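You operate a simulated robot arm through the tools that you are given. There is no shell and no other tool. Be economical: measure what you need, move in short steps, check, and stop when the job is done.

The job below is to be done with a simulated robot arm. You get a single attempt, and the scene is never put back.

## Task
Put things in order on the table top. At the end: the purple glass from the table top stands where the red cake case stood; the grey folded cloth from the table top is in the green handled tray; the clear marked glass is on the blue coaster; the red cake case from the table top stands where the clear marked glass stood; the purple jar from the table top stands on top of the green crumb sweeper; whatever was shut is shut again. Leave all else as you found it, and nothing knocked over.

Only the result counts: the job must be done as asked and must still hold three seconds after the hand-in. Knocking over, shifting, dropping, spilling or breaking anything else fails it. Flat cloth is picked up by pressing the open fingertips on it (5 to 10 N) and closing them slowly along it; thin cloth reads only 2 to 8 mm in the jaws.

## Robot
A 6-joint arm with a two-finger parallel gripper, fixed in place. Base frame: the origin is at the foot of the arm, x ahead of it, y to its left, z up; the work surface is at about z = 0.77. Units: m, degrees, N and s.
With the tool pointing down near the work surface it reaches from about 0.3 to 0.74 m from the base axis. Its first joint turns from -66.0 to 66.0 degrees. Payload 2.45 kg.
The TCP is the grasp point between the finger pads, 0.024 m short of the fingertips. In the tool frame z runs along the fingers and y along their closing line. The gripper opens to 0.068 m. The fingers are 0.017 m wide and 0.01 m thick; the gripper's body (0.04 by 0.07 m) begins 0.041 m behind the TCP.
Orientation is that of the tool frame in the base frame, as [roll, pitch, yaw] about the fixed x, y, z axes, in that order (R = Rz(yaw) Ry(pitch) Rx(roll)). With the fingers straight down and closing along the base's y, the tool's x points along the base's -x, its y along +y and its z along -z.

## Interface
- The arm moves only by the tool arm_command. Its argument "deltas" is a list of rows, each a list of 7 numbers: the shift along the tool's x, y, z in m, then the turn, a rotation vector about the tool's x, y, z in degrees, then the opening, from 0 (shut) to 1 (fully open). In form: [[dx, dy, dz, ax, ay, az, grip], ...]. A call has 1 to 10 rows; each row shifts and turns the commanded pose from where the row before left it, along the tool's axes as they then stand. A row lasts 0.2 s, in which the tool goes at most 0.05 m and 8.6 degrees; a call with a longer step from one row to the next is refused whole, and so is a gripper value outside its range. Where a pose cannot be reached the arm comes as near as it can. A force on the tool above 40 N (or 10 N above the force at the start of the call, whichever is more), or a blocked arm, ends the call early, and 0.2 s more pass. Each finger travels about 0.108 m/s and halts on what it meets, pressing with about 38 N; the grip force reading is that of the motor and also rises with nothing between the fingers. The clock runs only during rows and for 0.2 s after the last one: add rows that do not move to give the fingers time. It gives the time, the measured TCP pose, the force on the tool (base axes), the opening and the grip force at its end, in the units of the frame above (readings bear some noise).
- Cameras (640 x 400 px; columns grow to the right, rows downward): "scene" is fixed at [0.159, 0.4195, 1.4436]; the picture's right is [-0.78, -0.62, 0.00], its down [-0.47, 0.59, -0.65] and it looks along [0.41, -0.51, -0.76] (base axes); focal length 238 px, centre (320, 200). "wrist" rides on the gripper at [0.084, 0.011, -0.075] in the tool frame; the picture's right is [-0.13, 0.99, 0.00], its down [-0.60, -0.08, -0.79] and it looks along [-0.79, -0.10, 0.61] (tool axes); focal length 251 px, centre (320, 200). There is no depth. A picture from a camera that has moved, and an enlarged one, comes with that camera's place and axes in the base frame and with its lens.
- camera(camera): a new picture of that camera. The clock stands still meanwhile.
- close_up(camera, box): a new picture of the part [left, top, right, bottom] of that camera's present view, enlarged. The clock stands still meanwhile.
- finish_job(): hands the job in; it is judged then, once.

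Work in short steps. Places have to be worked out from the pictures, the camera data and where the tool is seen: move nearer, look again, correct. Check each grasp and each placing, and mend what went wrong. You have 120 turns and 84 pictures in all, those below and enlarged ones among them. Open the gripper and draw the arm clear of the work before you hand the job in, unless the task says otherwise; then end with one line.

The tools are called after ">>>" as name(argument=value, ...) on one line, values as JSON. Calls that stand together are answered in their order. arm_command: Moves the arm, as the interface text tells. Its arguments: {"type":"object","properties":{"deltas":{"type":"array"}},"required":["deltas"]} The other tools are called the same way: camera (camera) takes a picture; close_up (camera, box) takes an enlarged picture of a part of a camera's view; finish_job () hands the job in.

At the start:

```text
time_s: 0.0
position: [0.4288, -0.0783, 1.1815]
tool_rot: [-179.9, 0.0, -179.9]
contact_force: [0.9, 0.8, -0.6]
opening: 0.068
gripper_force: 0.0
```

scene: 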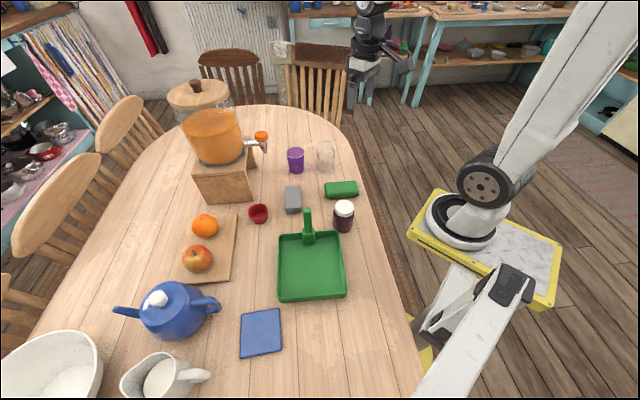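
wrist: 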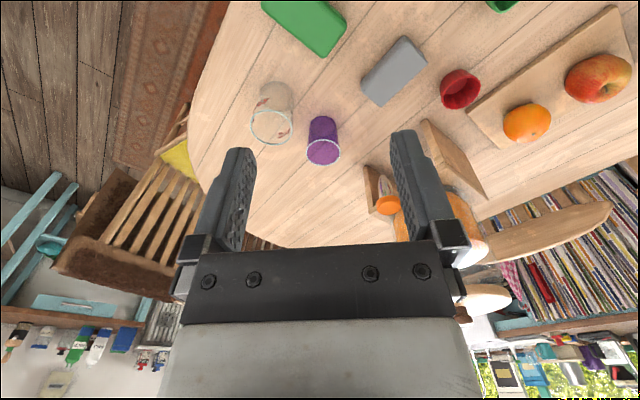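

I'll take enlarged views of the scene to locate the objects accurately.

>>> close_up(camera="scene", box=[230, 120, 390, 240])

>>> close_up(camera="scene", box=[220, 200, 380, 370])

```text
3.33 times, centred on (310, 180) of scene
camera zoom: at [0.159, 0.4195, 1.4436], right [-0.78, -0.62, 0.0], down [-0.47, 0.59, -0.65], along [0.41, -0.51, -0.76], focal length 794 px, centre (353, 267)
```

zoom: 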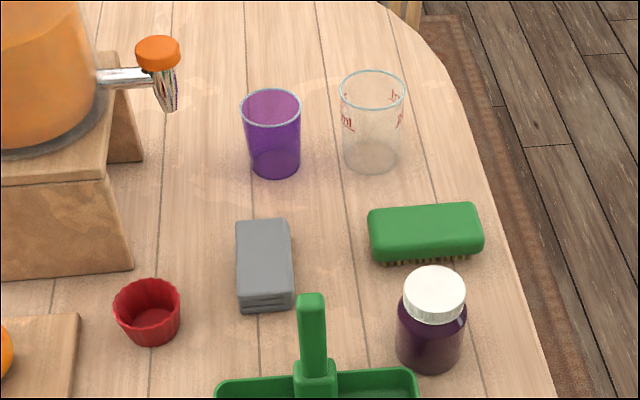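

```text
2.35 times, centred on (300, 285) of scene
camera zoom: at [0.159, 0.4195, 1.4436], right [-0.78, -0.62, 0.0], down [-0.47, 0.59, -0.65], along [0.41, -0.51, -0.76], focal length 560 px, centre (367, 0)
```

zoom: 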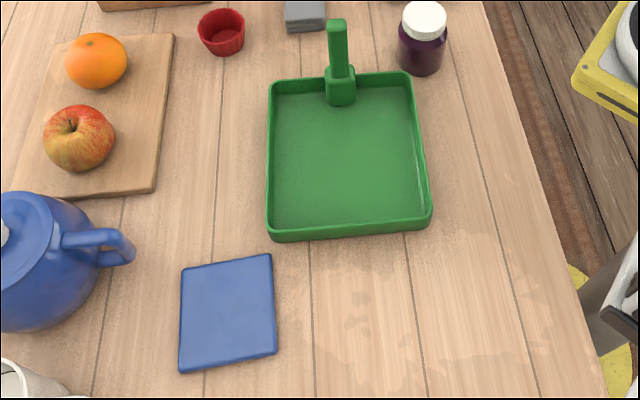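

The clear glass seems about 7 cm wide, near the gripper limit; I enlarge the wrist view to measure both glasses.

>>> close_up(camera="wrist", box=[230, 0, 390, 180])

>>> close_up(camera="wrist", box=[350, 0, 510, 120])

```text
2.22 times, centred on (310, 90) of wrist
camera zoom: at [0.3452, -0.067, 1.2552], right [0.13, 0.99, 0.0], down [0.6, -0.08, 0.79], along [0.79, -0.1, -0.61], focal length 559 px, centre (342, 444)
```

zoom: 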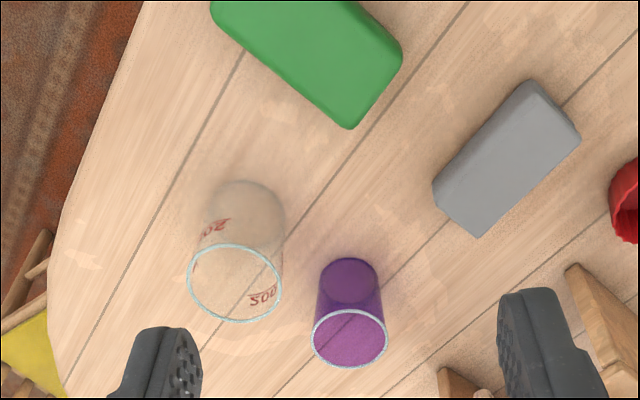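

```text
3.33 times, centred on (430, 60) of wrist
camera zoom: at [0.3452, -0.067, 1.2552], right [0.13, 0.99, 0.0], down [0.6, -0.08, 0.79], along [0.79, -0.1, -0.61], focal length 838 px, centre (-47, 667)
```

zoom: 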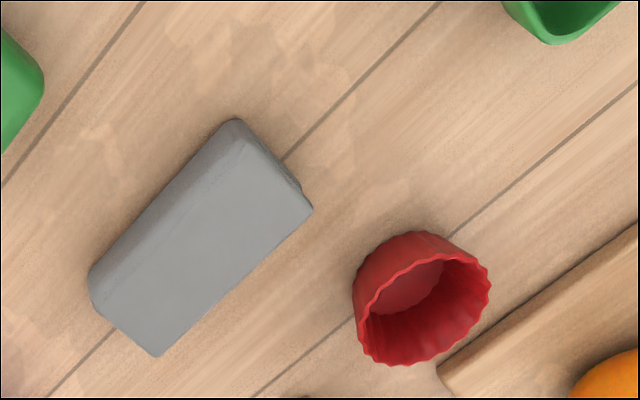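

Both glasses are too wide to span (about 76 and 70 mm), so I'll grip each by its rim wall, one finger inside. The clear glass is at about (0.613, -0.186) with its rim at z≈0.877; I move above its left wall with the jaws partly open.

>>> arm_command(deltas=[[-0.0263, -0.01, 0.0316, 0, 0, 0, 0.5], [-0.0263, -0.01, 0.0316, 0, 0, 0, 0.5], [-0.0263, -0.01, 0.0316, 0, 0, 0, 0.5], [-0.0263, -0.01, 0.0316, 0, 0, 0, 0.5], [-0.0263, -0.01, 0.0316, 0, 0, 0, 0.5], [-0.0263, -0.01, 0.0316, 0, 0, 0, 0.5], [-0.0263, -0.01, 0.0316, 0, 0, 0, 0.5], [0, 0, 0, 0, 0, 0, 0.5]])

>>> camera(camera="wrist")

>>> close_up(camera="scene", box=[240, 80, 400, 200])

```text
time_s: 1.8
position: [0.6129, -0.148, 0.9592]
tool_rot: [-180.0, 0.0, 180.0]
contact_force: [-0.3, -0.1, 0.1]
opening: 0.0339
gripper_force: 0.0
```

```text
77 pictures are left
camera wrist: at [0.5292, -0.1379, 1.0333], right [0.13, 0.99, 0.0], down [0.6, -0.08, 0.79], along [0.79, -0.1, -0.61], focal length 251 px, centre (320, 200)
```

wrist: 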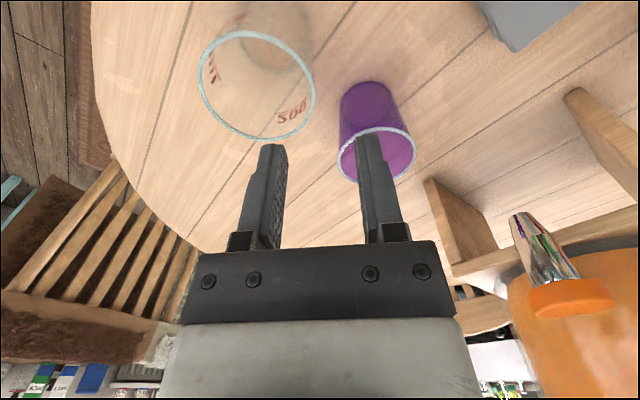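

```text
3.33 times, centred on (320, 140) of scene
camera zoom: at [0.159, 0.4195, 1.4436], right [-0.78, -0.62, 0.0], down [-0.47, 0.59, -0.65], along [0.41, -0.51, -0.76], focal length 794 px, centre (320, 400)
```

zoom: 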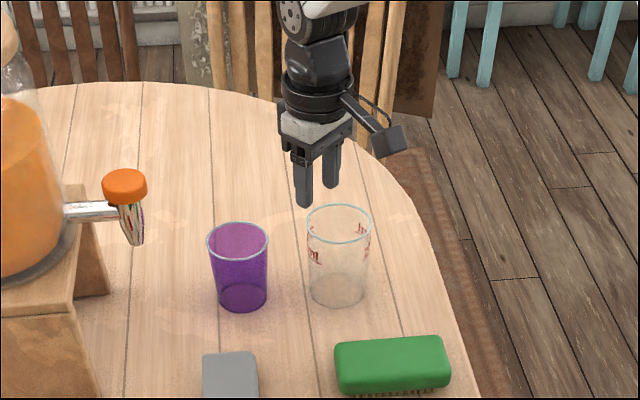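

The rim's left wall is at about y=-0.152, x=0.613. I shift 4 mm and lower so the fingers straddle the wall, watching the force.

>>> arm_command(deltas=[[0, -0.004, 0.02, 0, 0, 0, 0.5], [0, 0, 0.02, 0, 0, 0, 0.5], [0, 0, 0.02, 0, 0, 0, 0.5], [0, 0, 0.018, 0, 0, 0, 0.5], [0, 0, 0.018, 0, 0, 0, 0.5], [0, 0, 0, 0, 0, 0, 0.5]])

>>> camera(camera="wrist")

>>> close_up(camera="scene", box=[280, 110, 360, 180])

```text
time_s: 3.2
position: [0.6131, -0.1521, 0.8637]
tool_rot: [-180.0, 0.0, 180.0]
contact_force: [-0.2, 0.8, -0.3]
opening: 0.0339
gripper_force: 0.1
```

```text
75 pictures are left
camera wrist: at [0.5288, -0.1413, 0.9378], right [0.13, 0.99, 0.0], down [0.6, -0.08, 0.79], along [0.79, -0.1, -0.61], focal length 251 px, centre (320, 200)
```

wrist: 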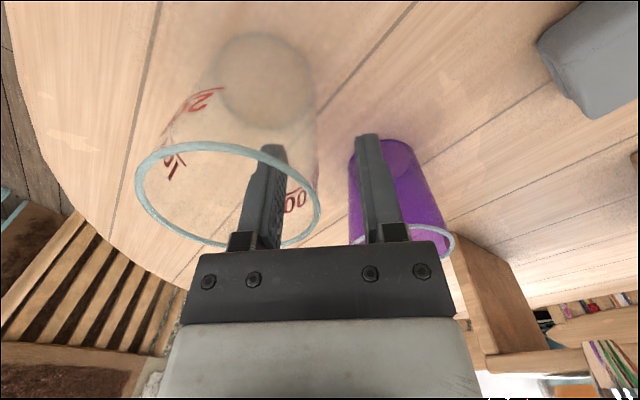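

```text
5.71 times, centred on (320, 145) of scene
camera zoom: at [0.159, 0.4195, 1.4436], right [-0.78, -0.62, 0.0], down [-0.47, 0.59, -0.65], along [0.41, -0.51, -0.76], focal length 1361 px, centre (320, 514)
```

zoom: 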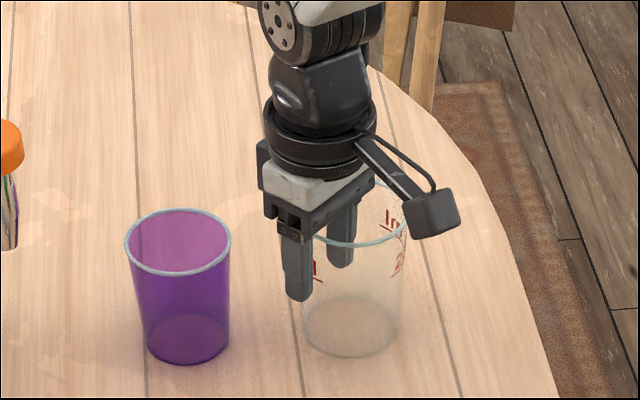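

The inner finger is inside, the outer one outside, and the wall is centred between them. I close the jaws.

>>> arm_command(deltas=[[0, 0, 0, 0, 0, 0, 0.3], [0, 0, 0, 0, 0, 0, 0.15], [0, 0, 0, 0, 0, 0, 0], [0, 0, 0, 0, 0, 0, 0], [0, 0, 0, 0, 0, 0, 0]])

>>> camera(camera="wrist")

```text
time_s: 4.4
position: [0.6124, -0.1517, 0.8641]
tool_rot: [-179.9, 0.0, 180.0]
contact_force: [-0.9, -2.4, 4.8]
opening: 0.005
gripper_force: 27.9
```

```text
73 pictures are left
camera wrist: at [0.5289, -0.1415, 0.9383], right [0.13, 0.99, 0.0], down [0.6, -0.08, 0.79], along [0.79, -0.1, -0.61], focal length 251 px, centre (320, 200)
```

wrist: 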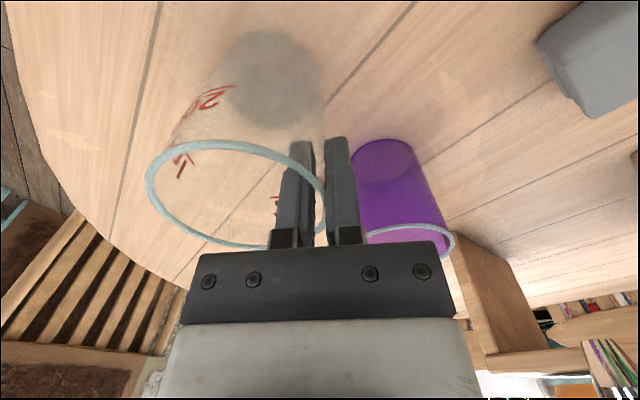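

Gripped with a 5 mm wall between the pads. I lift straight up.

>>> arm_command(deltas=[[0, 0, -0.01, 0, 0, 0, 0], [0, 0, -0.02, 0, 0, 0, 0], [0, 0, -0.03, 0, 0, 0, 0], [0, 0, -0.03, 0, 0, 0, 0], [0, 0, -0.03, 0, 0, 0, 0], [0, 0, -0.02, 0, 0, 0, 0]])

>>> close_up(camera="scene", box=[240, 60, 400, 180])

```text
time_s: 5.8
position: [0.6129, -0.1508, 1.0039]
tool_rot: [-180.0, 0.0, -180.0]
contact_force: [-0.5, -1.3, -3.0]
opening: 0.0051
gripper_force: 28.8
```

```text
3.33 times, centred on (320, 120) of scene
camera zoom: at [0.1591, 0.4195, 1.4436], right [-0.78, -0.62, 0.0], down [-0.47, 0.59, -0.65], along [0.41, -0.51, -0.76], focal length 794 px, centre (320, 467)
```

zoom: 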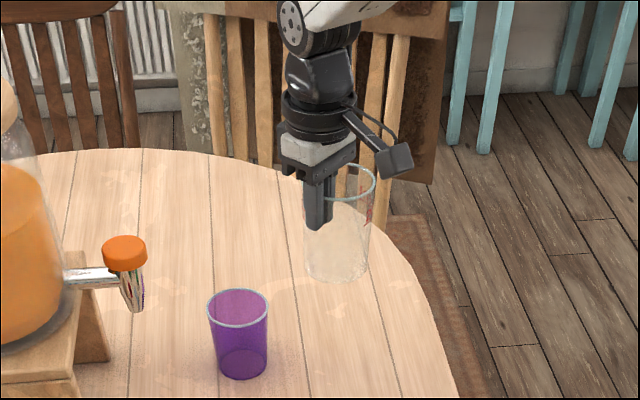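

The glass is held upright. I carry it high over the tray towards the coaster, judged to be at (0.363, 0.402).

>>> arm_command(deltas=[[0, 0, -0.03, 0, 0, 0, 0], [0.0078, 0.0185, -0.02, 0, 0, 0, 0], [0.0156, 0.0369, 0, 0, 0, 0, 0], [0.0156, 0.0369, 0, 0, 0, 0, 0], [0.0156, 0.0369, 0, 0, 0, 0, 0], [0.0156, 0.0369, 0, 0, 0, 0, 0], [0.0156, 0.0369, 0, 0, 0, 0, 0], [0.0156, 0.0369, 0, 0, 0, 0, 0], [0.0156, 0.0369, 0, 0, 0, 0, 0], [0.0156, 0.0369, 0, 0, 0, 0, 0]])

>>> arm_command(deltas=[[0.0156, 0.0369, 0, 0, 0, 0, 0], [0.0156, 0.0369, 0, 0, 0, 0, 0], [0.0156, 0.0369, 0, 0, 0, 0, 0], [0.0156, 0.0369, 0, 0, 0, 0, 0], [0.0156, 0.0369, 0, 0, 0, 0, 0], [0.0156, 0.0369, 0, 0, 0, 0, 0], [0.0156, 0.0369, 0, 0, 0, 0, 0], [0.0078, 0.0185, 0, 0, 0, 0, 0], [0, 0, 0, 0, 0, 0, 0]])

>>> camera(camera="scene")

>>> camera(camera="wrist")

```text
time_s: 8.0
position: [0.4813, 0.162, 1.0527]
tool_rot: [180.0, 0.0, 179.9]
contact_force: [0.1, -0.4, -2.2]
opening: 0.0052
gripper_force: 28.6
```

```text
time_s: 10.0
position: [0.3625, 0.4383, 1.0555]
tool_rot: [180.0, -0.1, 180.0]
contact_force: [0.5, -0.5, -2.0]
opening: 0.005
gripper_force: 27.5
```

```text
71 pictures are left
```

scene: 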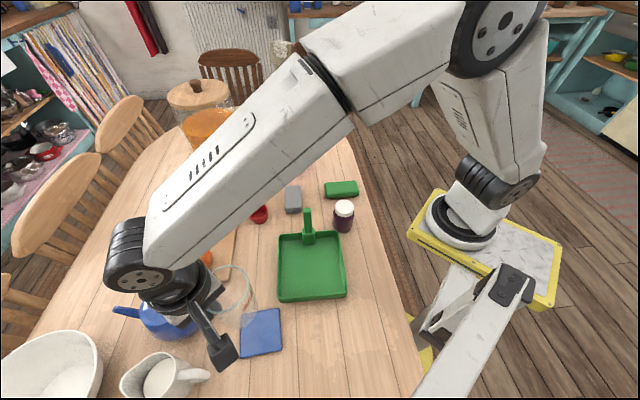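

```text
70 pictures are left
camera wrist: at [0.2791, 0.4493, 1.1286], right [0.13, 0.99, 0.0], down [0.6, -0.08, 0.79], along [0.79, -0.1, -0.61], focal length 251 px, centre (320, 200)
```

wrist: 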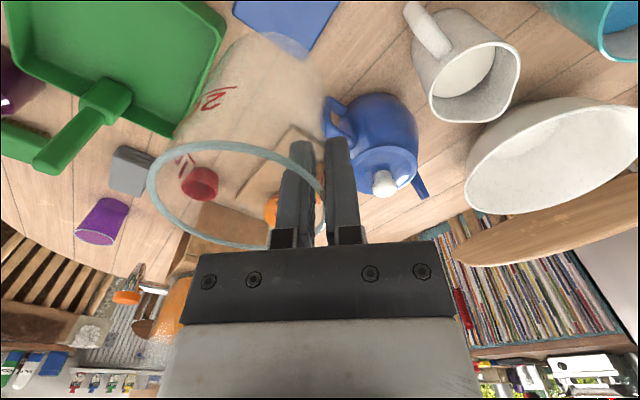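

The glass hangs just about over the coaster. I lower partway and look again to correct.

>>> arm_command(deltas=[[0, 0, 0.03, 0, 0, 0, 0], [0, 0, 0.03, 0, 0, 0, 0], [0, 0, 0.03, 0, 0, 0, 0], [0, 0, 0.025, 0, 0, 0, 0], [0, 0, 0, 0, 0, 0, 0]])

>>> close_up(camera="scene", box=[180, 260, 310, 390])

>>> camera(camera="wrist")

```text
time_s: 11.2
position: [0.3635, 0.439, 0.9399]
tool_rot: [179.9, 0.0, 180.0]
contact_force: [-0.7, -0.1, -3.3]
opening: 0.0052
gripper_force: 28.0
```

```text
3.08 times, centred on (245, 325) of scene
camera zoom: at [0.159, 0.4196, 1.4436], right [-0.78, -0.62, 0.0], down [-0.47, 0.59, -0.65], along [0.41, -0.51, -0.76], focal length 733 px, centre (551, -185)
```

zoom: 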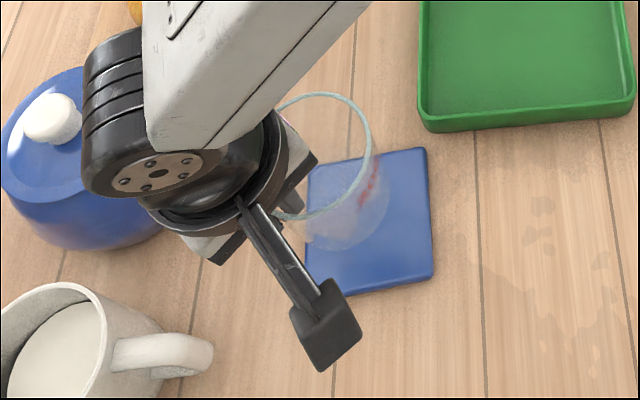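

```text
68 pictures are left
camera wrist: at [0.2798, 0.4496, 1.013], right [0.13, 0.99, 0.0], down [0.6, -0.08, 0.79], along [0.79, -0.1, -0.61], focal length 251 px, centre (320, 200)
```

wrist: 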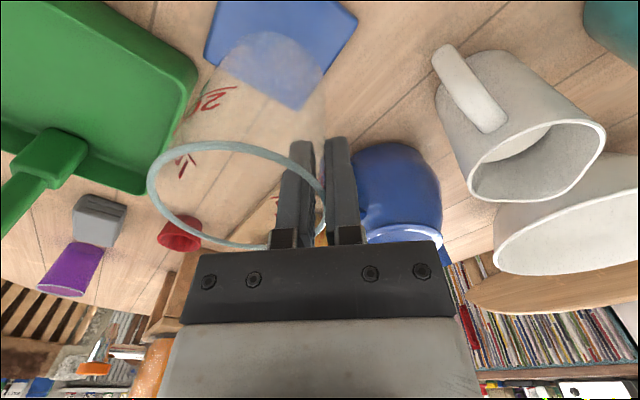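

The glass bottom lies over the middle of the coaster. I lower it to just above the expected contact, then creep.

>>> arm_command(deltas=[[0, 0, 0.02, 0, 0, 0, 0], [0, 0, 0.02, 0, 0, 0, 0], [0, 0, 0.016, 0, 0, 0, 0], [0, 0, 0.004, 0, 0, 0, 0], [0, 0, 0.003, 0, 0, 0, 0], [0, 0, 0.003, 0, 0, 0, 0], [0, 0, 0, 0, 0, 0, 0]])

```text
time_s: 12.8
position: [0.3636, 0.4405, 0.8753]
tool_rot: [179.9, 0.2, 180.0]
contact_force: [-0.3, 0.3, 19.8]
opening: 0.0059
gripper_force: 28.8
```

Contact is felt (20 N). I ease up slightly and open the jaws gently.

>>> arm_command(deltas=[[0, 0, -0.002, 0, 0, 0, 0], [0, 0, 0, 0, 0, 0, 0.15], [0, 0, 0, 0, 0, 0, 0.3], [0, 0, 0, 0, 0, 0, 0.42], [0, 0, 0, 0, 0, 0, 0.42]])

>>> camera(camera="wrist")

```text
time_s: 14.0
position: [0.3629, 0.4383, 0.8743]
tool_rot: [179.9, -0.1, 179.9]
contact_force: [0.2, 0.6, -0.1]
opening: 0.0288
gripper_force: 0.0
```

```text
67 pictures are left
camera wrist: at [0.2796, 0.4493, 0.9488], right [0.13, 0.99, 0.0], down [0.6, -0.08, 0.79], along [0.79, -0.1, -0.61], focal length 251 px, centre (320, 200)
```

wrist: 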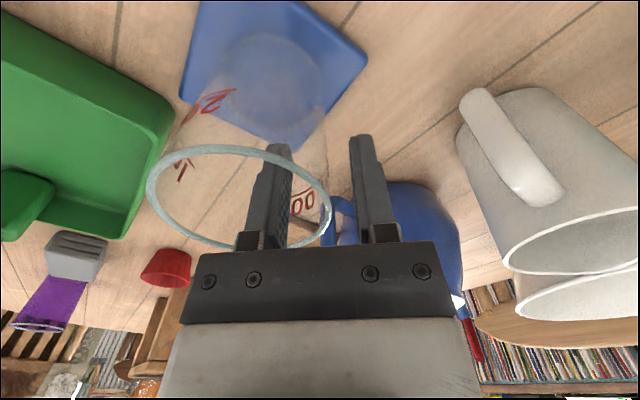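

The glass stands on the coaster, unsupported. I rise out and go towards the red case at about (0.637, 0.165).

>>> arm_command(deltas=[[0, 0, -0.02, 0, 0, 0, 0.42], [0, 0, -0.04, 0, 0, 0, 0.42], [0, 0, -0.045, 0, 0, 0, 0.5], [0, 0, -0.045, 0, 0, 0, 0.5], [-0.0263, -0.034, 0, 0, 0, 0, 0.5], [-0.0263, -0.034, 0, 0, 0, 0, 0.5], [-0.0263, -0.034, 0, 0, 0, 0, 0.5], [-0.0263, -0.034, 0, 0, 0, 0, 0.5], [-0.0263, -0.034, 0, 0, 0, 0, 0.5], [-0.0263, -0.034, 0, 0, 0, 0, 0.5]])

>>> arm_command(deltas=[[-0.0263, -0.034, 0, 0, 0, 0, 0.5], [-0.0263, -0.034, 0, 0, 0, 0, 0.5], [-0.0263, -0.034, 0, 0, 0, 0, 0.5], [-0.01, 0, 0.03, 0, 0, 0, 0.5], [-0.01, 0, 0.03, 0, 0, 0, 0.5], [0, 0, 0.03, 0, 0, 0, 0.5], [0, 0, 0, 0, 0, 0, 0.5]])

>>> camera(camera="wrist")

>>> camera(camera="scene")

```text
time_s: 16.2
position: [0.522, 0.2343, 1.0251]
tool_rot: [180.0, -0.1, -179.9]
contact_force: [0.3, -0.6, -0.4]
opening: 0.0341
gripper_force: 0.2
```

```text
time_s: 17.8
position: [0.6221, 0.1328, 0.9344]
tool_rot: [180.0, -0.1, -180.0]
contact_force: [0.6, 0.4, 0.6]
opening: 0.0341
gripper_force: 0.0
```

```text
66 pictures are left
camera wrist: at [0.5368, 0.1442, 1.0089], right [0.13, 0.99, 0.0], down [0.6, -0.08, 0.79], along [0.79, -0.1, -0.61], focal length 251 px, centre (320, 200)
```

wrist: 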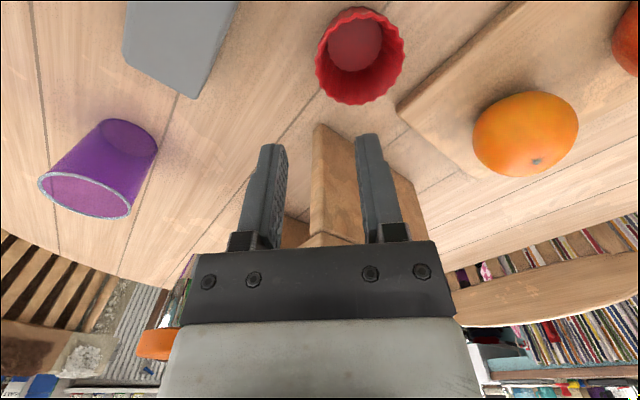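

```text
65 pictures are left
```

scene: 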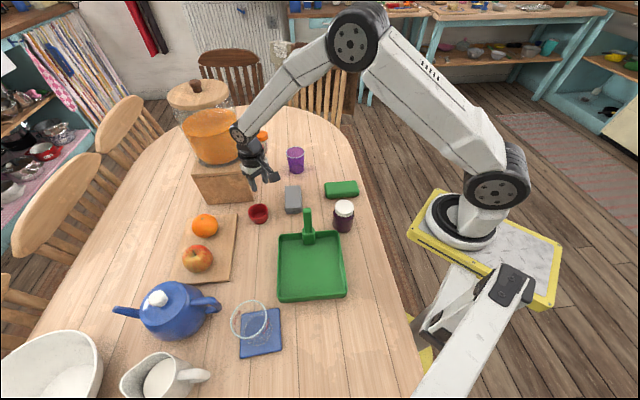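

I move over the red case's right wall and lower partway to check alignment.

>>> arm_command(deltas=[[-0.006, -0.002, 0.03, 0, 0, 0, 0.5], [0, 0, 0.03, 0, 0, 0, 0.5], [0, 0, 0.025, 0, 0, 0, 0.5], [0, 0, 0, 0, 0, 0, 0.5]])

>>> camera(camera="wrist")

>>> close_up(camera="scene", box=[220, 160, 300, 230])

```text
time_s: 18.8
position: [0.6264, 0.1322, 0.8496]
tool_rot: [180.0, 0.0, 180.0]
contact_force: [0.3, -0.3, 0.2]
opening: 0.0339
gripper_force: 0.1
```

```text
64 pictures are left
camera wrist: at [0.5428, 0.1424, 0.9236], right [0.13, 0.99, 0.0], down [0.6, -0.08, 0.79], along [0.79, -0.1, -0.61], focal length 251 px, centre (320, 200)
```

wrist: 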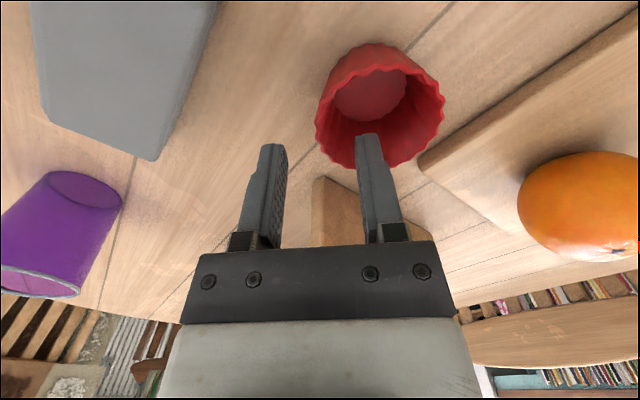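

```text
5.71 times, centred on (260, 195) of scene
camera zoom: at [0.159, 0.4195, 1.4436], right [-0.78, -0.62, 0.0], down [-0.47, 0.59, -0.65], along [0.41, -0.51, -0.76], focal length 1361 px, centre (663, 229)
```

zoom: 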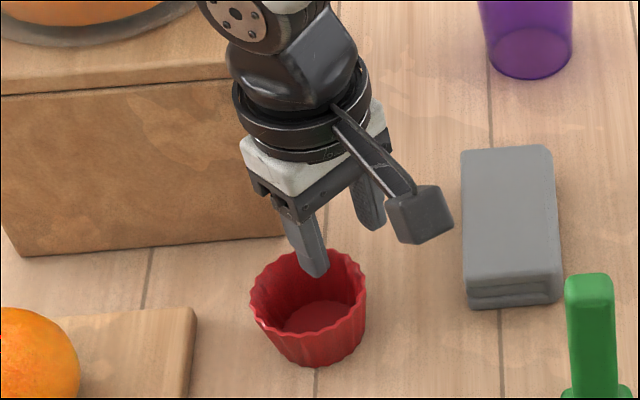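

The wall is at about y=0.130 and x=0.627; the rim is near z=0.81. I lower the last 38 mm, tips staying 15 mm above the table.

>>> arm_command(deltas=[[-0.001, -0.001, 0.015, 0, 0, 0, 0.5], [0, 0, 0.013, 0, 0, 0, 0.5], [0, 0, 0.01, 0, 0, 0, 0.5], [0, 0, 0, 0, 0, 0, 0.5]])

>>> camera(camera="wrist")

>>> close_up(camera="scene", box=[220, 170, 300, 240])

```text
time_s: 19.8
position: [0.6276, 0.1314, 0.8116]
tool_rot: [-179.9, 0.1, 180.0]
contact_force: [0.2, 0.7, -0.3]
opening: 0.0339
gripper_force: 0.0
```

```text
62 pictures are left
camera wrist: at [0.5434, 0.1406, 0.8856], right [0.13, 0.99, 0.0], down [0.6, -0.08, 0.79], along [0.79, -0.1, -0.61], focal length 251 px, centre (320, 200)
```

wrist: 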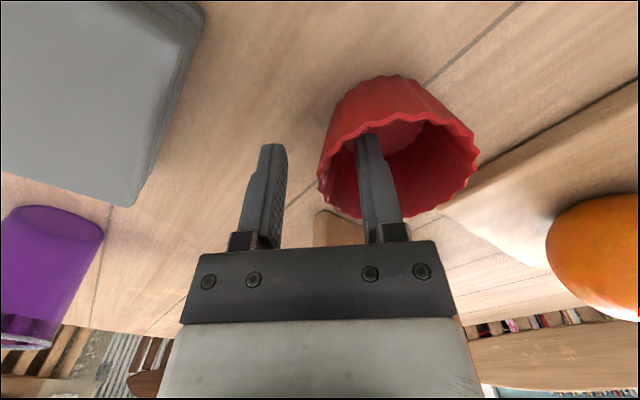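

```text
5.71 times, centred on (260, 205) of scene
camera zoom: at [0.159, 0.4195, 1.4436], right [-0.78, -0.62, 0.0], down [-0.47, 0.59, -0.65], along [0.41, -0.51, -0.76], focal length 1361 px, centre (663, 171)
```

zoom: 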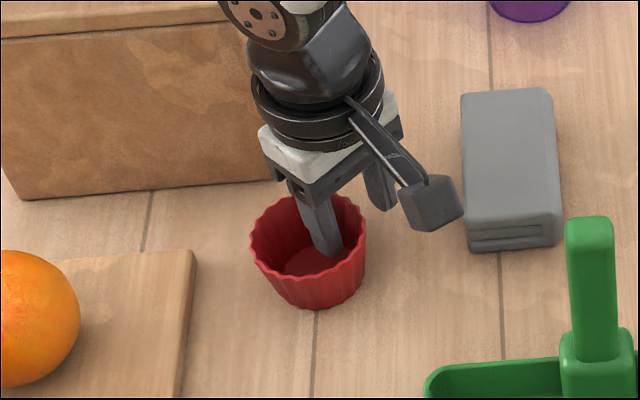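

Aligned, with the wall between the fingers. I lower 5 mm more and close gently.

>>> arm_command(deltas=[[0, 0, 0.005, 0, 0, 0, 0.5], [0, 0, 0, 0, 0, 0, 0.35], [0, 0, 0, 0, 0, 0, 0.2], [0, 0, 0, 0, 0, 0, 0.1], [0, 0, 0, 0, 0, 0, 0], [0, 0, 0, 0, 0, 0, 0], [0, 0, 0, 0, 0, 0, 0]])

>>> camera(camera="wrist")

```text
time_s: 21.4
position: [0.6276, 0.1304, 0.8079]
tool_rot: [179.9, 0.2, -180.0]
contact_force: [-0.5, 5.5, 18.0]
opening: 0.0087
gripper_force: 30.1
```

```text
60 pictures are left
camera wrist: at [0.544, 0.1409, 0.8815], right [0.13, 0.99, 0.0], down [0.6, -0.08, 0.8], along [0.79, -0.1, -0.61], focal length 251 px, centre (320, 200)
```

wrist: 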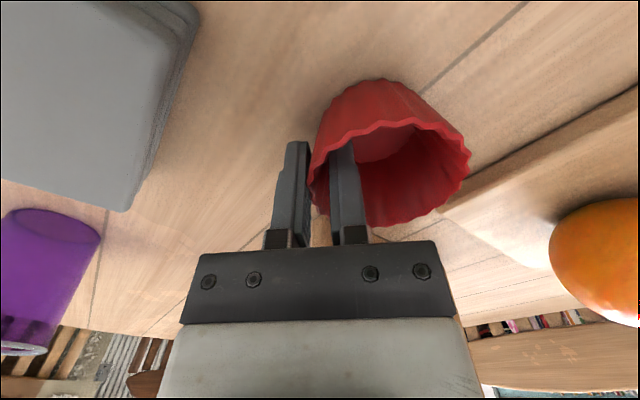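

Closed at 8.7 mm on the wall. I lift slowly and look.

>>> arm_command(deltas=[[0, 0, -0.005, 0, 0, 0, 0], [0, 0, -0.015, 0, 0, 0, 0], [0, 0, -0.03, 0, 0, 0, 0], [0, 0, -0.03, 0, 0, 0, 0], [0, 0, 0, 0, 0, 0, 0]])

>>> camera(camera="wrist")

>>> close_up(camera="scene", box=[220, 130, 320, 220])

```text
time_s: 22.6
position: [0.6268, 0.1306, 0.8865]
tool_rot: [180.0, -0.2, 179.9]
contact_force: [0.7, 0.5, -0.3]
opening: 0.0055
gripper_force: 28.1
```

```text
59 pictures are left
camera wrist: at [0.5429, 0.1408, 0.9613], right [0.13, 0.99, 0.0], down [0.6, -0.08, 0.79], along [0.79, -0.1, -0.61], focal length 251 px, centre (320, 200)
```

wrist: 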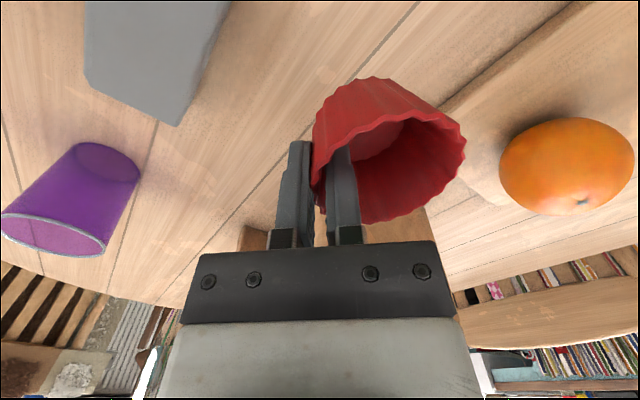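

```text
4.44 times, centred on (270, 175) of scene
camera zoom: at [0.159, 0.4195, 1.4436], right [-0.78, -0.62, 0.0], down [-0.47, 0.59, -0.65], along [0.41, -0.51, -0.76], focal length 1059 px, centre (542, 311)
```

zoom: 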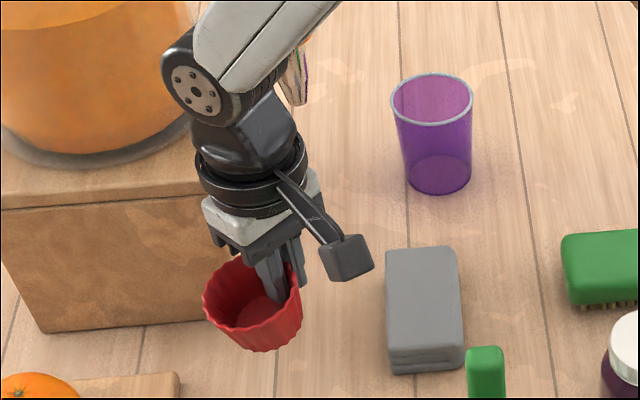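

The case is held, slightly tilted because its wall tapers. I raise it and carry it to the clear glass's old place (0.613, -0.189).

>>> arm_command(deltas=[[0, 0, -0.04, 0, 0, 0, 0], [0.0019, -0.02, -0.035, 0, 0, 0, 0], [0.0019, -0.0392, 0, 0, 0, 0, 0], [0.0019, -0.0392, 0, 0, 0, 0, 0], [0.0019, -0.0392, 0, 0, 0, 0, 0], [0.0019, -0.0392, 0, 0, 0, 0, 0], [0.0019, -0.0392, 0, 0, 0, 0, 0], [0.0019, -0.0392, 0, 0, 0, 0, 0], [0.0019, -0.0392, 0, 0, 0, 0, 0], [0.0019, -0.0392, 0, 0, 0, 0, 0]])

>>> arm_command(deltas=[[0, -0.0197, 0, 0, 0, 0, 0], [0, 0, 0.03, -5, 0, 0, 0], [0, 0, 0.03, -5, 0, 0, 0], [0, 0, 0, 0, 0, 0, 0]])

>>> camera(camera="wrist")

>>> close_up(camera="scene", box=[270, 100, 370, 190])

```text
time_s: 24.8
position: [0.6097, -0.2043, 0.9613]
tool_rot: [-180.0, 0.0, 179.9]
contact_force: [0.3, -0.2, -0.3]
opening: 0.0054
gripper_force: 28.3
```

```text
time_s: 25.8
position: [0.6119, -0.2214, 0.9018]
tool_rot: [170.0, 0.0, 179.9]
contact_force: [-0.3, -0.2, -0.9]
opening: 0.0055
gripper_force: 28.6
```

```text
57 pictures are left
camera wrist: at [0.5269, -0.224, 0.9765], right [0.13, 0.98, 0.17], down [0.6, -0.22, 0.77], along [0.79, 0.01, -0.62], focal length 251 px, centre (320, 200)
```

wrist: 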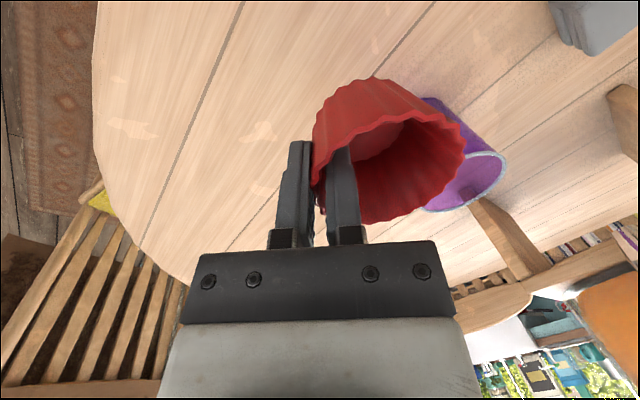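

```text
4.44 times, centred on (320, 145) of scene
camera zoom: at [0.159, 0.4195, 1.4436], right [-0.78, -0.62, 0.0], down [-0.47, 0.59, -0.65], along [0.41, -0.51, -0.76], focal length 1059 px, centre (320, 444)
```

zoom: 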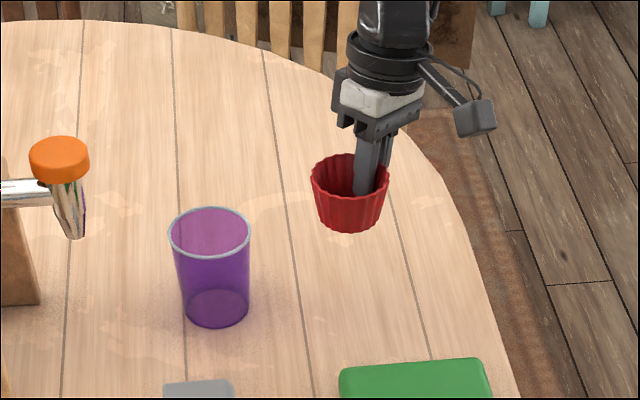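

It now looks upright. I lower it to just above the table, then check the position.

>>> arm_command(deltas=[[0, 0.0052, 0.0295, 0, 0, 0, 0], [0, 0.0052, 0.0295, 0, 0, 0, 0], [0, 0.004, 0.0226, 0, 0, 0, 0], [0, 0, 0, 0, 0, 0, 0]])

>>> close_up(camera="scene", box=[270, 120, 370, 210])

```text
time_s: 26.8
position: [0.6107, -0.1939, 0.8246]
tool_rot: [170.0, 0.0, -180.0]
contact_force: [0.5, -0.3, -0.6]
opening: 0.0053
gripper_force: 28.4
```

```text
4.44 times, centred on (320, 165) of scene
camera zoom: at [0.159, 0.4195, 1.4436], right [-0.78, -0.62, 0.0], down [-0.47, 0.59, -0.65], along [0.41, -0.51, -0.76], focal length 1059 px, centre (320, 356)
```

zoom: 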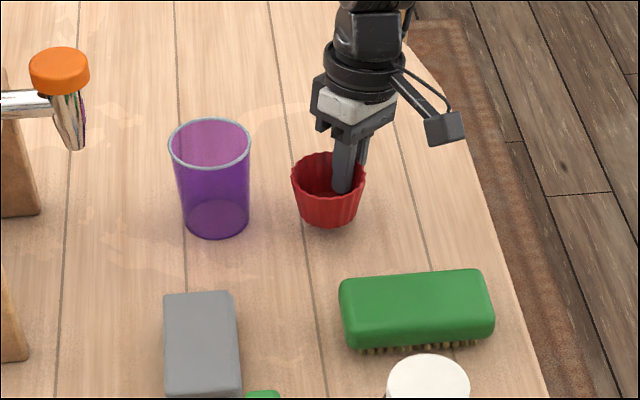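

My lateral compensation had the wrong sign, so it is 28 mm too far left (still in the air, clear of everything). I shift it back to y≈-0.222.

>>> arm_command(deltas=[[0, -0.0138, -0.0024, 0, 0, 0, 0], [0, -0.0138, -0.0024, 0, 0, 0, 0], [0, 0, 0, 0, 0, 0, 0]])

>>> close_up(camera="scene", box=[270, 120, 370, 210])

```text
time_s: 27.6
position: [0.6115, -0.2209, 0.825]
tool_rot: [170.1, 0.0, 180.0]
contact_force: [0.6, -0.1, -0.5]
opening: 0.0054
gripper_force: 28.3
```

```text
4.44 times, centred on (320, 165) of scene
camera zoom: at [0.159, 0.4195, 1.4436], right [-0.78, -0.62, 0.0], down [-0.47, 0.59, -0.65], along [0.41, -0.51, -0.76], focal length 1059 px, centre (320, 356)
```

zoom: 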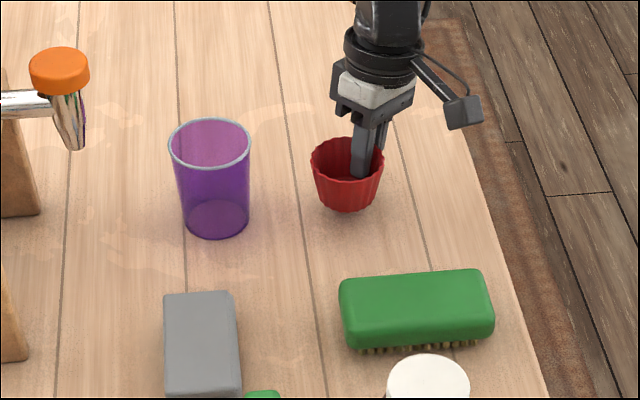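

Its predicted landing matches the glass's old spot. I creep down to contact.

>>> arm_command(deltas=[[0, -0.0014, 0.0079, 0, 0, 0, 0], [0, -0.0007, 0.0039, 0, 0, 0, 0], [0, -0.0005, 0.003, 0, 0, 0, 0], [0, 0, 0, 0, 0, 0, 0]])

```text
time_s: 28.6
position: [0.6105, -0.2217, 0.8093]
tool_rot: [169.9, 0.0, -179.9]
contact_force: [0.0, 0.3, -0.8]
opening: 0.0054
gripper_force: 28.5
```

>>> arm_command(deltas=[[0, -0.0004, 0.002, 0, 0, 0, 0], [0, -0.0003, 0.002, 0, 0, 0, 0], [0, 0, 0, 0, 0, 0, 0]])

>>> close_up(camera="scene", box=[290, 130, 360, 190])

```text
time_s: 29.4
position: [0.6101, -0.2209, 0.8066]
tool_rot: [170.0, -0.1, -179.9]
contact_force: [-2.2, -0.3, 6.3]
opening: 0.0053
gripper_force: 28.6
```

```text
6.67 times, centred on (325, 160) of scene
camera zoom: at [0.1588, 0.4196, 1.4436], right [-0.78, -0.62, 0.0], down [-0.47, 0.59, -0.65], along [0.41, -0.51, -0.76], focal length 1588 px, centre (287, 467)
```

zoom: 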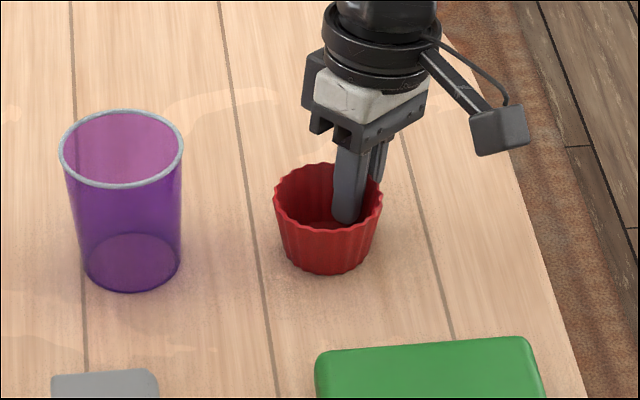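

It touches the table (6 N). I open slowly and withdraw along the tool axis.

>>> arm_command(deltas=[[0, 0, 0, 0, 0, 0, 0.12], [0, 0, 0, 0, 0, 0, 0.25], [0, 0, 0, 0, 0, 0, 0.4], [0, 0, -0.02, 0, 0, 0, 0.4], [0, 0, -0.03, 0, 0, 0, 0.4], [0, 0, -0.04, 5, 0, 0, 0.45], [0, 0, -0.04, 5, 0, 0, 0.5], [0, 0, 0, 0, 0, 0, 0.5]])

>>> close_up(camera="scene", box=[270, 120, 370, 210])

>>> camera(camera="wrist")

```text
time_s: 31.2
position: [0.6083, -0.2393, 0.9328]
tool_rot: [-179.8, -0.1, -180.0]
contact_force: [0.4, -0.5, 0.1]
opening: 0.034
gripper_force: 0.1
```

```text
4.44 times, centred on (320, 165) of scene
camera zoom: at [0.159, 0.4195, 1.4436], right [-0.78, -0.62, 0.0], down [-0.47, 0.59, -0.65], along [0.41, -0.51, -0.76], focal length 1059 px, centre (320, 356)
```

zoom: 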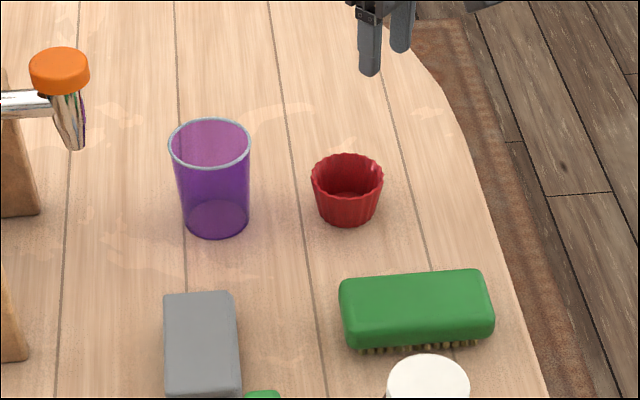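

```text
51 pictures are left
camera wrist: at [0.5261, -0.2284, 1.0075], right [0.13, 0.99, 0.0], down [0.6, -0.08, 0.79], along [0.79, -0.1, -0.61], focal length 251 px, centre (320, 200)
```

wrist: 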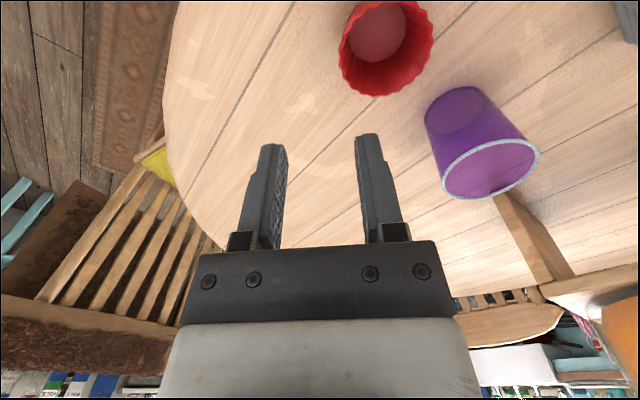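

The red case stands upright exactly on the old spot. Next the purple glass, at about (0.697, -0.103): I move above its right wall.

>>> arm_command(deltas=[[-0.0213, 0.0254, 0, 0, 0, 0, 0.5], [-0.0213, 0.0254, 0, 0, 0, 0, 0.5], [-0.0213, 0.0254, 0, 0, 0, 0, 0.5], [-0.0213, 0.0254, 0, 0, 0, 0, 0.5], [0, 0, 0.01, 0, 0, 0, 0.5], [0, 0, 0, 0, 0, 0, 0.5]])

>>> camera(camera="wrist")

```text
time_s: 32.6
position: [0.6952, -0.1367, 0.9227]
tool_rot: [180.0, -0.1, 180.0]
contact_force: [-0.4, 0.0, -0.4]
opening: 0.034
gripper_force: 0.0
```

```text
50 pictures are left
camera wrist: at [0.6114, -0.1273, 0.997], right [0.13, 0.99, 0.0], down [0.6, -0.08, 0.79], along [0.79, -0.1, -0.61], focal length 251 px, centre (320, 200)
```

wrist: 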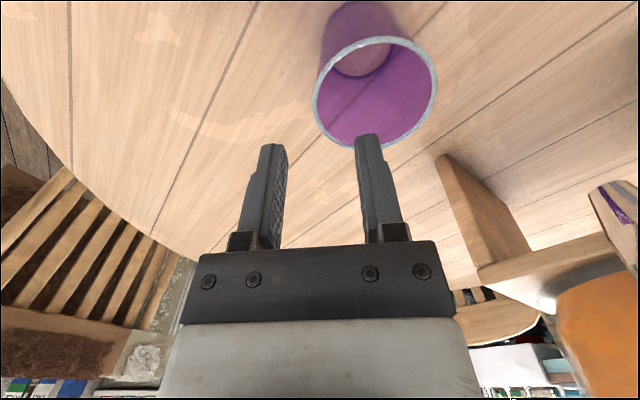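

The right wall is at about y=-0.140, x=0.693. I shift 3 mm and descend around it.

>>> arm_command(deltas=[[0.001, -0.003, 0.02, 0, 0, 0, 0.5], [0, 0, 0.02, 0, 0, 0, 0.5], [0, 0, 0.02, 0, 0, 0, 0.5], [0, 0, 0.017, 0, 0, 0, 0.5], [0, 0, 0, 0, 0, 0, 0.5]])

>>> camera(camera="wrist")

```text
time_s: 33.8
position: [0.6941, -0.1414, 0.8459]
tool_rot: [-180.0, 0.0, 180.0]
contact_force: [-0.1, -0.3, 0.0]
opening: 0.0339
gripper_force: 0.0
```

```text
49 pictures are left
camera wrist: at [0.6104, -0.1304, 0.9196], right [0.13, 0.99, 0.0], down [0.6, -0.08, 0.79], along [0.79, -0.1, -0.61], focal length 251 px, centre (320, 200)
```

wrist: 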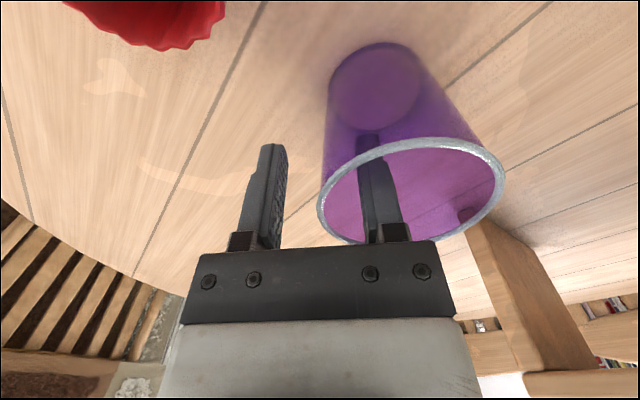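

Aligned well: inner finger inside, outer outside, wall centred. I close and then lift.

>>> arm_command(deltas=[[0, 0, 0, 0, 0, 0, 0.35], [0, 0, 0, 0, 0, 0, 0.2], [0, 0, 0, 0, 0, 0, 0.1], [0, 0, 0, 0, 0, 0, 0], [0, 0, 0, 0, 0, 0, 0], [0, 0, 0, 0, 0, 0, 0]])

>>> arm_command(deltas=[[0, 0, -0.005, 0, 0, 0, 0], [0, 0, -0.015, 0, 0, 0, 0], [0, 0, -0.03, 0, 0, 0, 0], [0, 0, -0.03, 0, 0, 0, 0], [0, 0, -0.03, 0, 0, 0, 0], [0, 0, 0, 0, 0, 0, 0]])

>>> camera(camera="wrist")

>>> close_up(camera="scene", box=[240, 90, 360, 190])

```text
time_s: 35.2
position: [0.6947, -0.1417, 0.8479]
tool_rot: [-180.0, 0.2, -180.0]
contact_force: [1.6, 0.9, 16.2]
opening: 0.0069
gripper_force: 28.8
```

```text
time_s: 36.6
position: [0.6954, -0.1402, 0.956]
tool_rot: [180.0, 0.1, 179.9]
contact_force: [-0.3, -0.1, -3.1]
opening: 0.0066
gripper_force: 29.3
```

```text
48 pictures are left
camera wrist: at [0.6104, -0.1298, 1.0306], right [0.13, 0.99, 0.0], down [0.6, -0.08, 0.79], along [0.79, -0.1, -0.61], focal length 251 px, centre (320, 200)
```

wrist: 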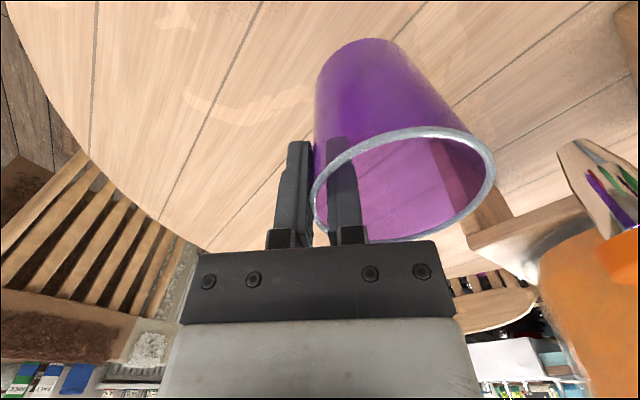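

```text
4.00 times, centred on (300, 140) of scene
camera zoom: at [0.1591, 0.4195, 1.4436], right [-0.78, -0.62, 0.0], down [-0.47, 0.59, -0.65], along [0.41, -0.51, -0.76], focal length 953 px, centre (400, 440)
```

zoom: 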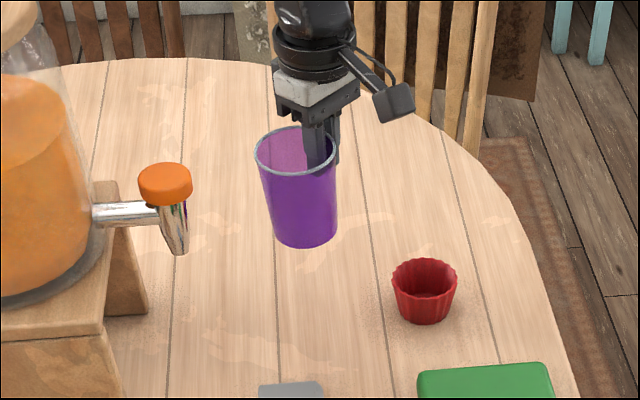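

The purple glass is held. I draw it back from the dispenser first, then move left towards the red case's old place.

>>> arm_command(deltas=[[0.032, 0, 0, 0, 0, 0, 0], [0.032, 0, 0, 0, 0, 0, 0], [0.031, 0.02, 0, 0, 0, 0, 0], [0, 0.036, 0, 0, 0, 0, 0], [0, 0.036, 0, 0, 0, 0, 0], [0, 0.036, 0, 0, 0, 0, 0], [0, 0.036, 0, 0, 0, 0, 0], [0, 0.036, 0, 0, 0, 0, 0], [0, 0.036, 0, 0, 0, 0, 0], [0, 0.0355, 0, 0, 0, 0, 0]])

>>> arm_command(deltas=[[-0.015, 0, 0.02, 0, 0, 0, 0], [-0.015, 0, 0.02, -3, 0, 0, 0], [0, 0, 0.02, 0, 0, 0, 0], [0, 0, 0.02, 0, 0, 0, 0], [0, 0, 0, 0, 0, 0, 0]])

>>> close_up(camera="scene", box=[210, 140, 310, 240])

>>> camera(camera="wrist")

```text
time_s: 38.8
position: [0.5988, 0.1327, 0.9579]
tool_rot: [180.0, 0.0, 180.0]
contact_force: [0.4, 1.5, -1.9]
opening: 0.0065
gripper_force: 28.8
```

```text
time_s: 40.0
position: [0.6298, 0.1331, 0.8759]
tool_rot: [177.0, 0.0, -179.9]
contact_force: [0.8, -0.7, -2.9]
opening: 0.0067
gripper_force: 29.3
```

```text
4.00 times, centred on (260, 190) of scene
camera zoom: at [0.1591, 0.4196, 1.4436], right [-0.78, -0.62, 0.0], down [-0.47, 0.59, -0.65], along [0.41, -0.51, -0.76], focal length 953 px, centre (560, 240)
```

zoom: 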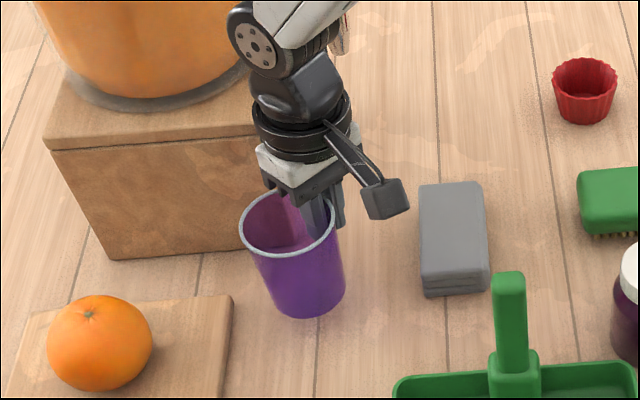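

```text
45 pictures are left
camera wrist: at [0.5456, 0.1393, 0.9509], right [0.13, 0.99, 0.05], down [0.6, -0.12, 0.79], along [0.79, -0.07, -0.61], focal length 251 px, centre (320, 200)
```

wrist: 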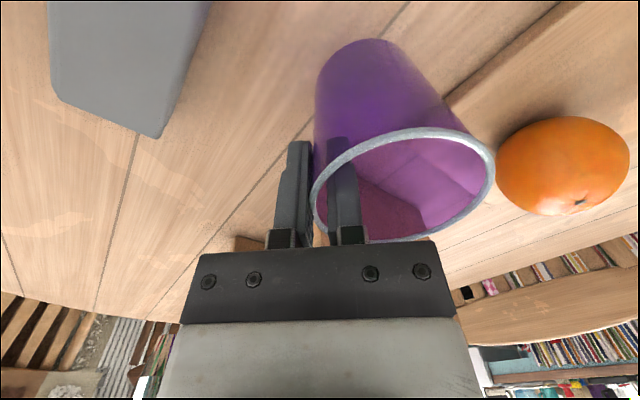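

The predicted landing matches the red case's old footprint and the glass is upright. I creep down.

>>> arm_command(deltas=[[0, -0.0006, 0.012, 0, 0, 0, 0], [0, -0.0005, 0.01, 0, 0, 0, 0], [0, -0.0001, 0.003, 0, 0, 0, 0], [0, -0.0001, 0.002, 0, 0, 0, 0], [0, 0, 0, 0, 0, 0, 0]])

```text
time_s: 41.2
position: [0.6291, 0.1335, 0.8498]
tool_rot: [176.9, 0.0, -180.0]
contact_force: [0.0, -0.4, -2.1]
opening: 0.0066
gripper_force: 29.6
```

>>> arm_command(deltas=[[0, -0.0001, 0.002, 0, 0, 0, 0], [0, -0.0001, 0.002, 0, 0, 0, 0], [0, 0, 0, 0, 0, 0, 0]])

>>> close_up(camera="scene", box=[210, 140, 310, 240])

```text
time_s: 42.0
position: [0.6294, 0.1328, 0.8466]
tool_rot: [177.1, 0.0, -179.9]
contact_force: [-1.5, -1.2, 3.3]
opening: 0.0067
gripper_force: 29.0
```

```text
4.00 times, centred on (260, 190) of scene
camera zoom: at [0.1589, 0.4195, 1.4437], right [-0.78, -0.62, 0.0], down [-0.47, 0.59, -0.65], along [0.41, -0.51, -0.76], focal length 953 px, centre (560, 240)
```

zoom: 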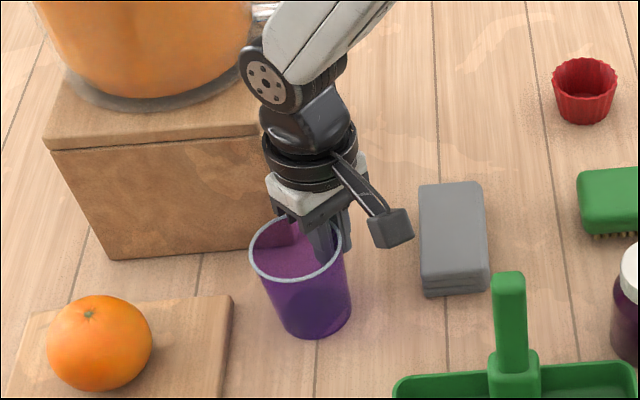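

The base sits on target and contact has begun. I open slowly and rise.

>>> arm_command(deltas=[[0, 0, 0.001, 0, 0, 0, 0], [0, 0, 0, 0, 0, 0, 0.15], [0, 0, 0, 0, 0, 0, 0.25], [0, 0, 0, 0, 0, 0, 0.4], [0, 0, 0, 0, 0, 0, 0.4], [0, 0, -0.02, 0, 0, 0, 0.4], [0, 0, -0.03, 0, 0, 0, 0.4], [0, 0, -0.04, 3, 0, 0, 0.4], [0, 0, -0.04, 0, 0, 0, 0.5]])

>>> close_up(camera="scene", box=[210, 140, 310, 240])

```text
time_s: 44.0
position: [0.6281, 0.1275, 0.9752]
tool_rot: [-179.9, -0.1, 179.9]
contact_force: [-0.2, -0.3, 1.0]
opening: 0.0339
gripper_force: 0.0
```

```text
4.00 times, centred on (260, 190) of scene
camera zoom: at [0.159, 0.4195, 1.4436], right [-0.78, -0.62, 0.0], down [-0.47, 0.59, -0.65], along [0.41, -0.51, -0.76], focal length 953 px, centre (560, 240)
```

zoom: 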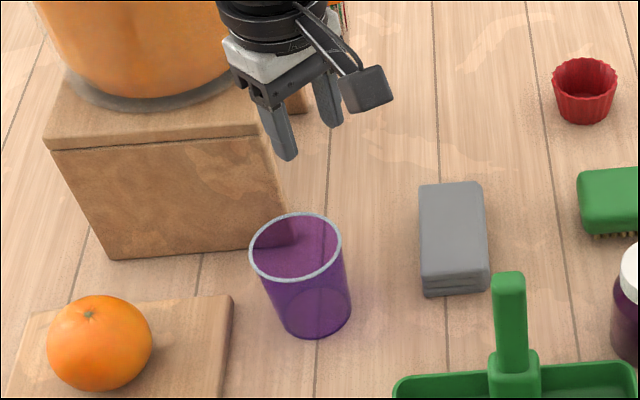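

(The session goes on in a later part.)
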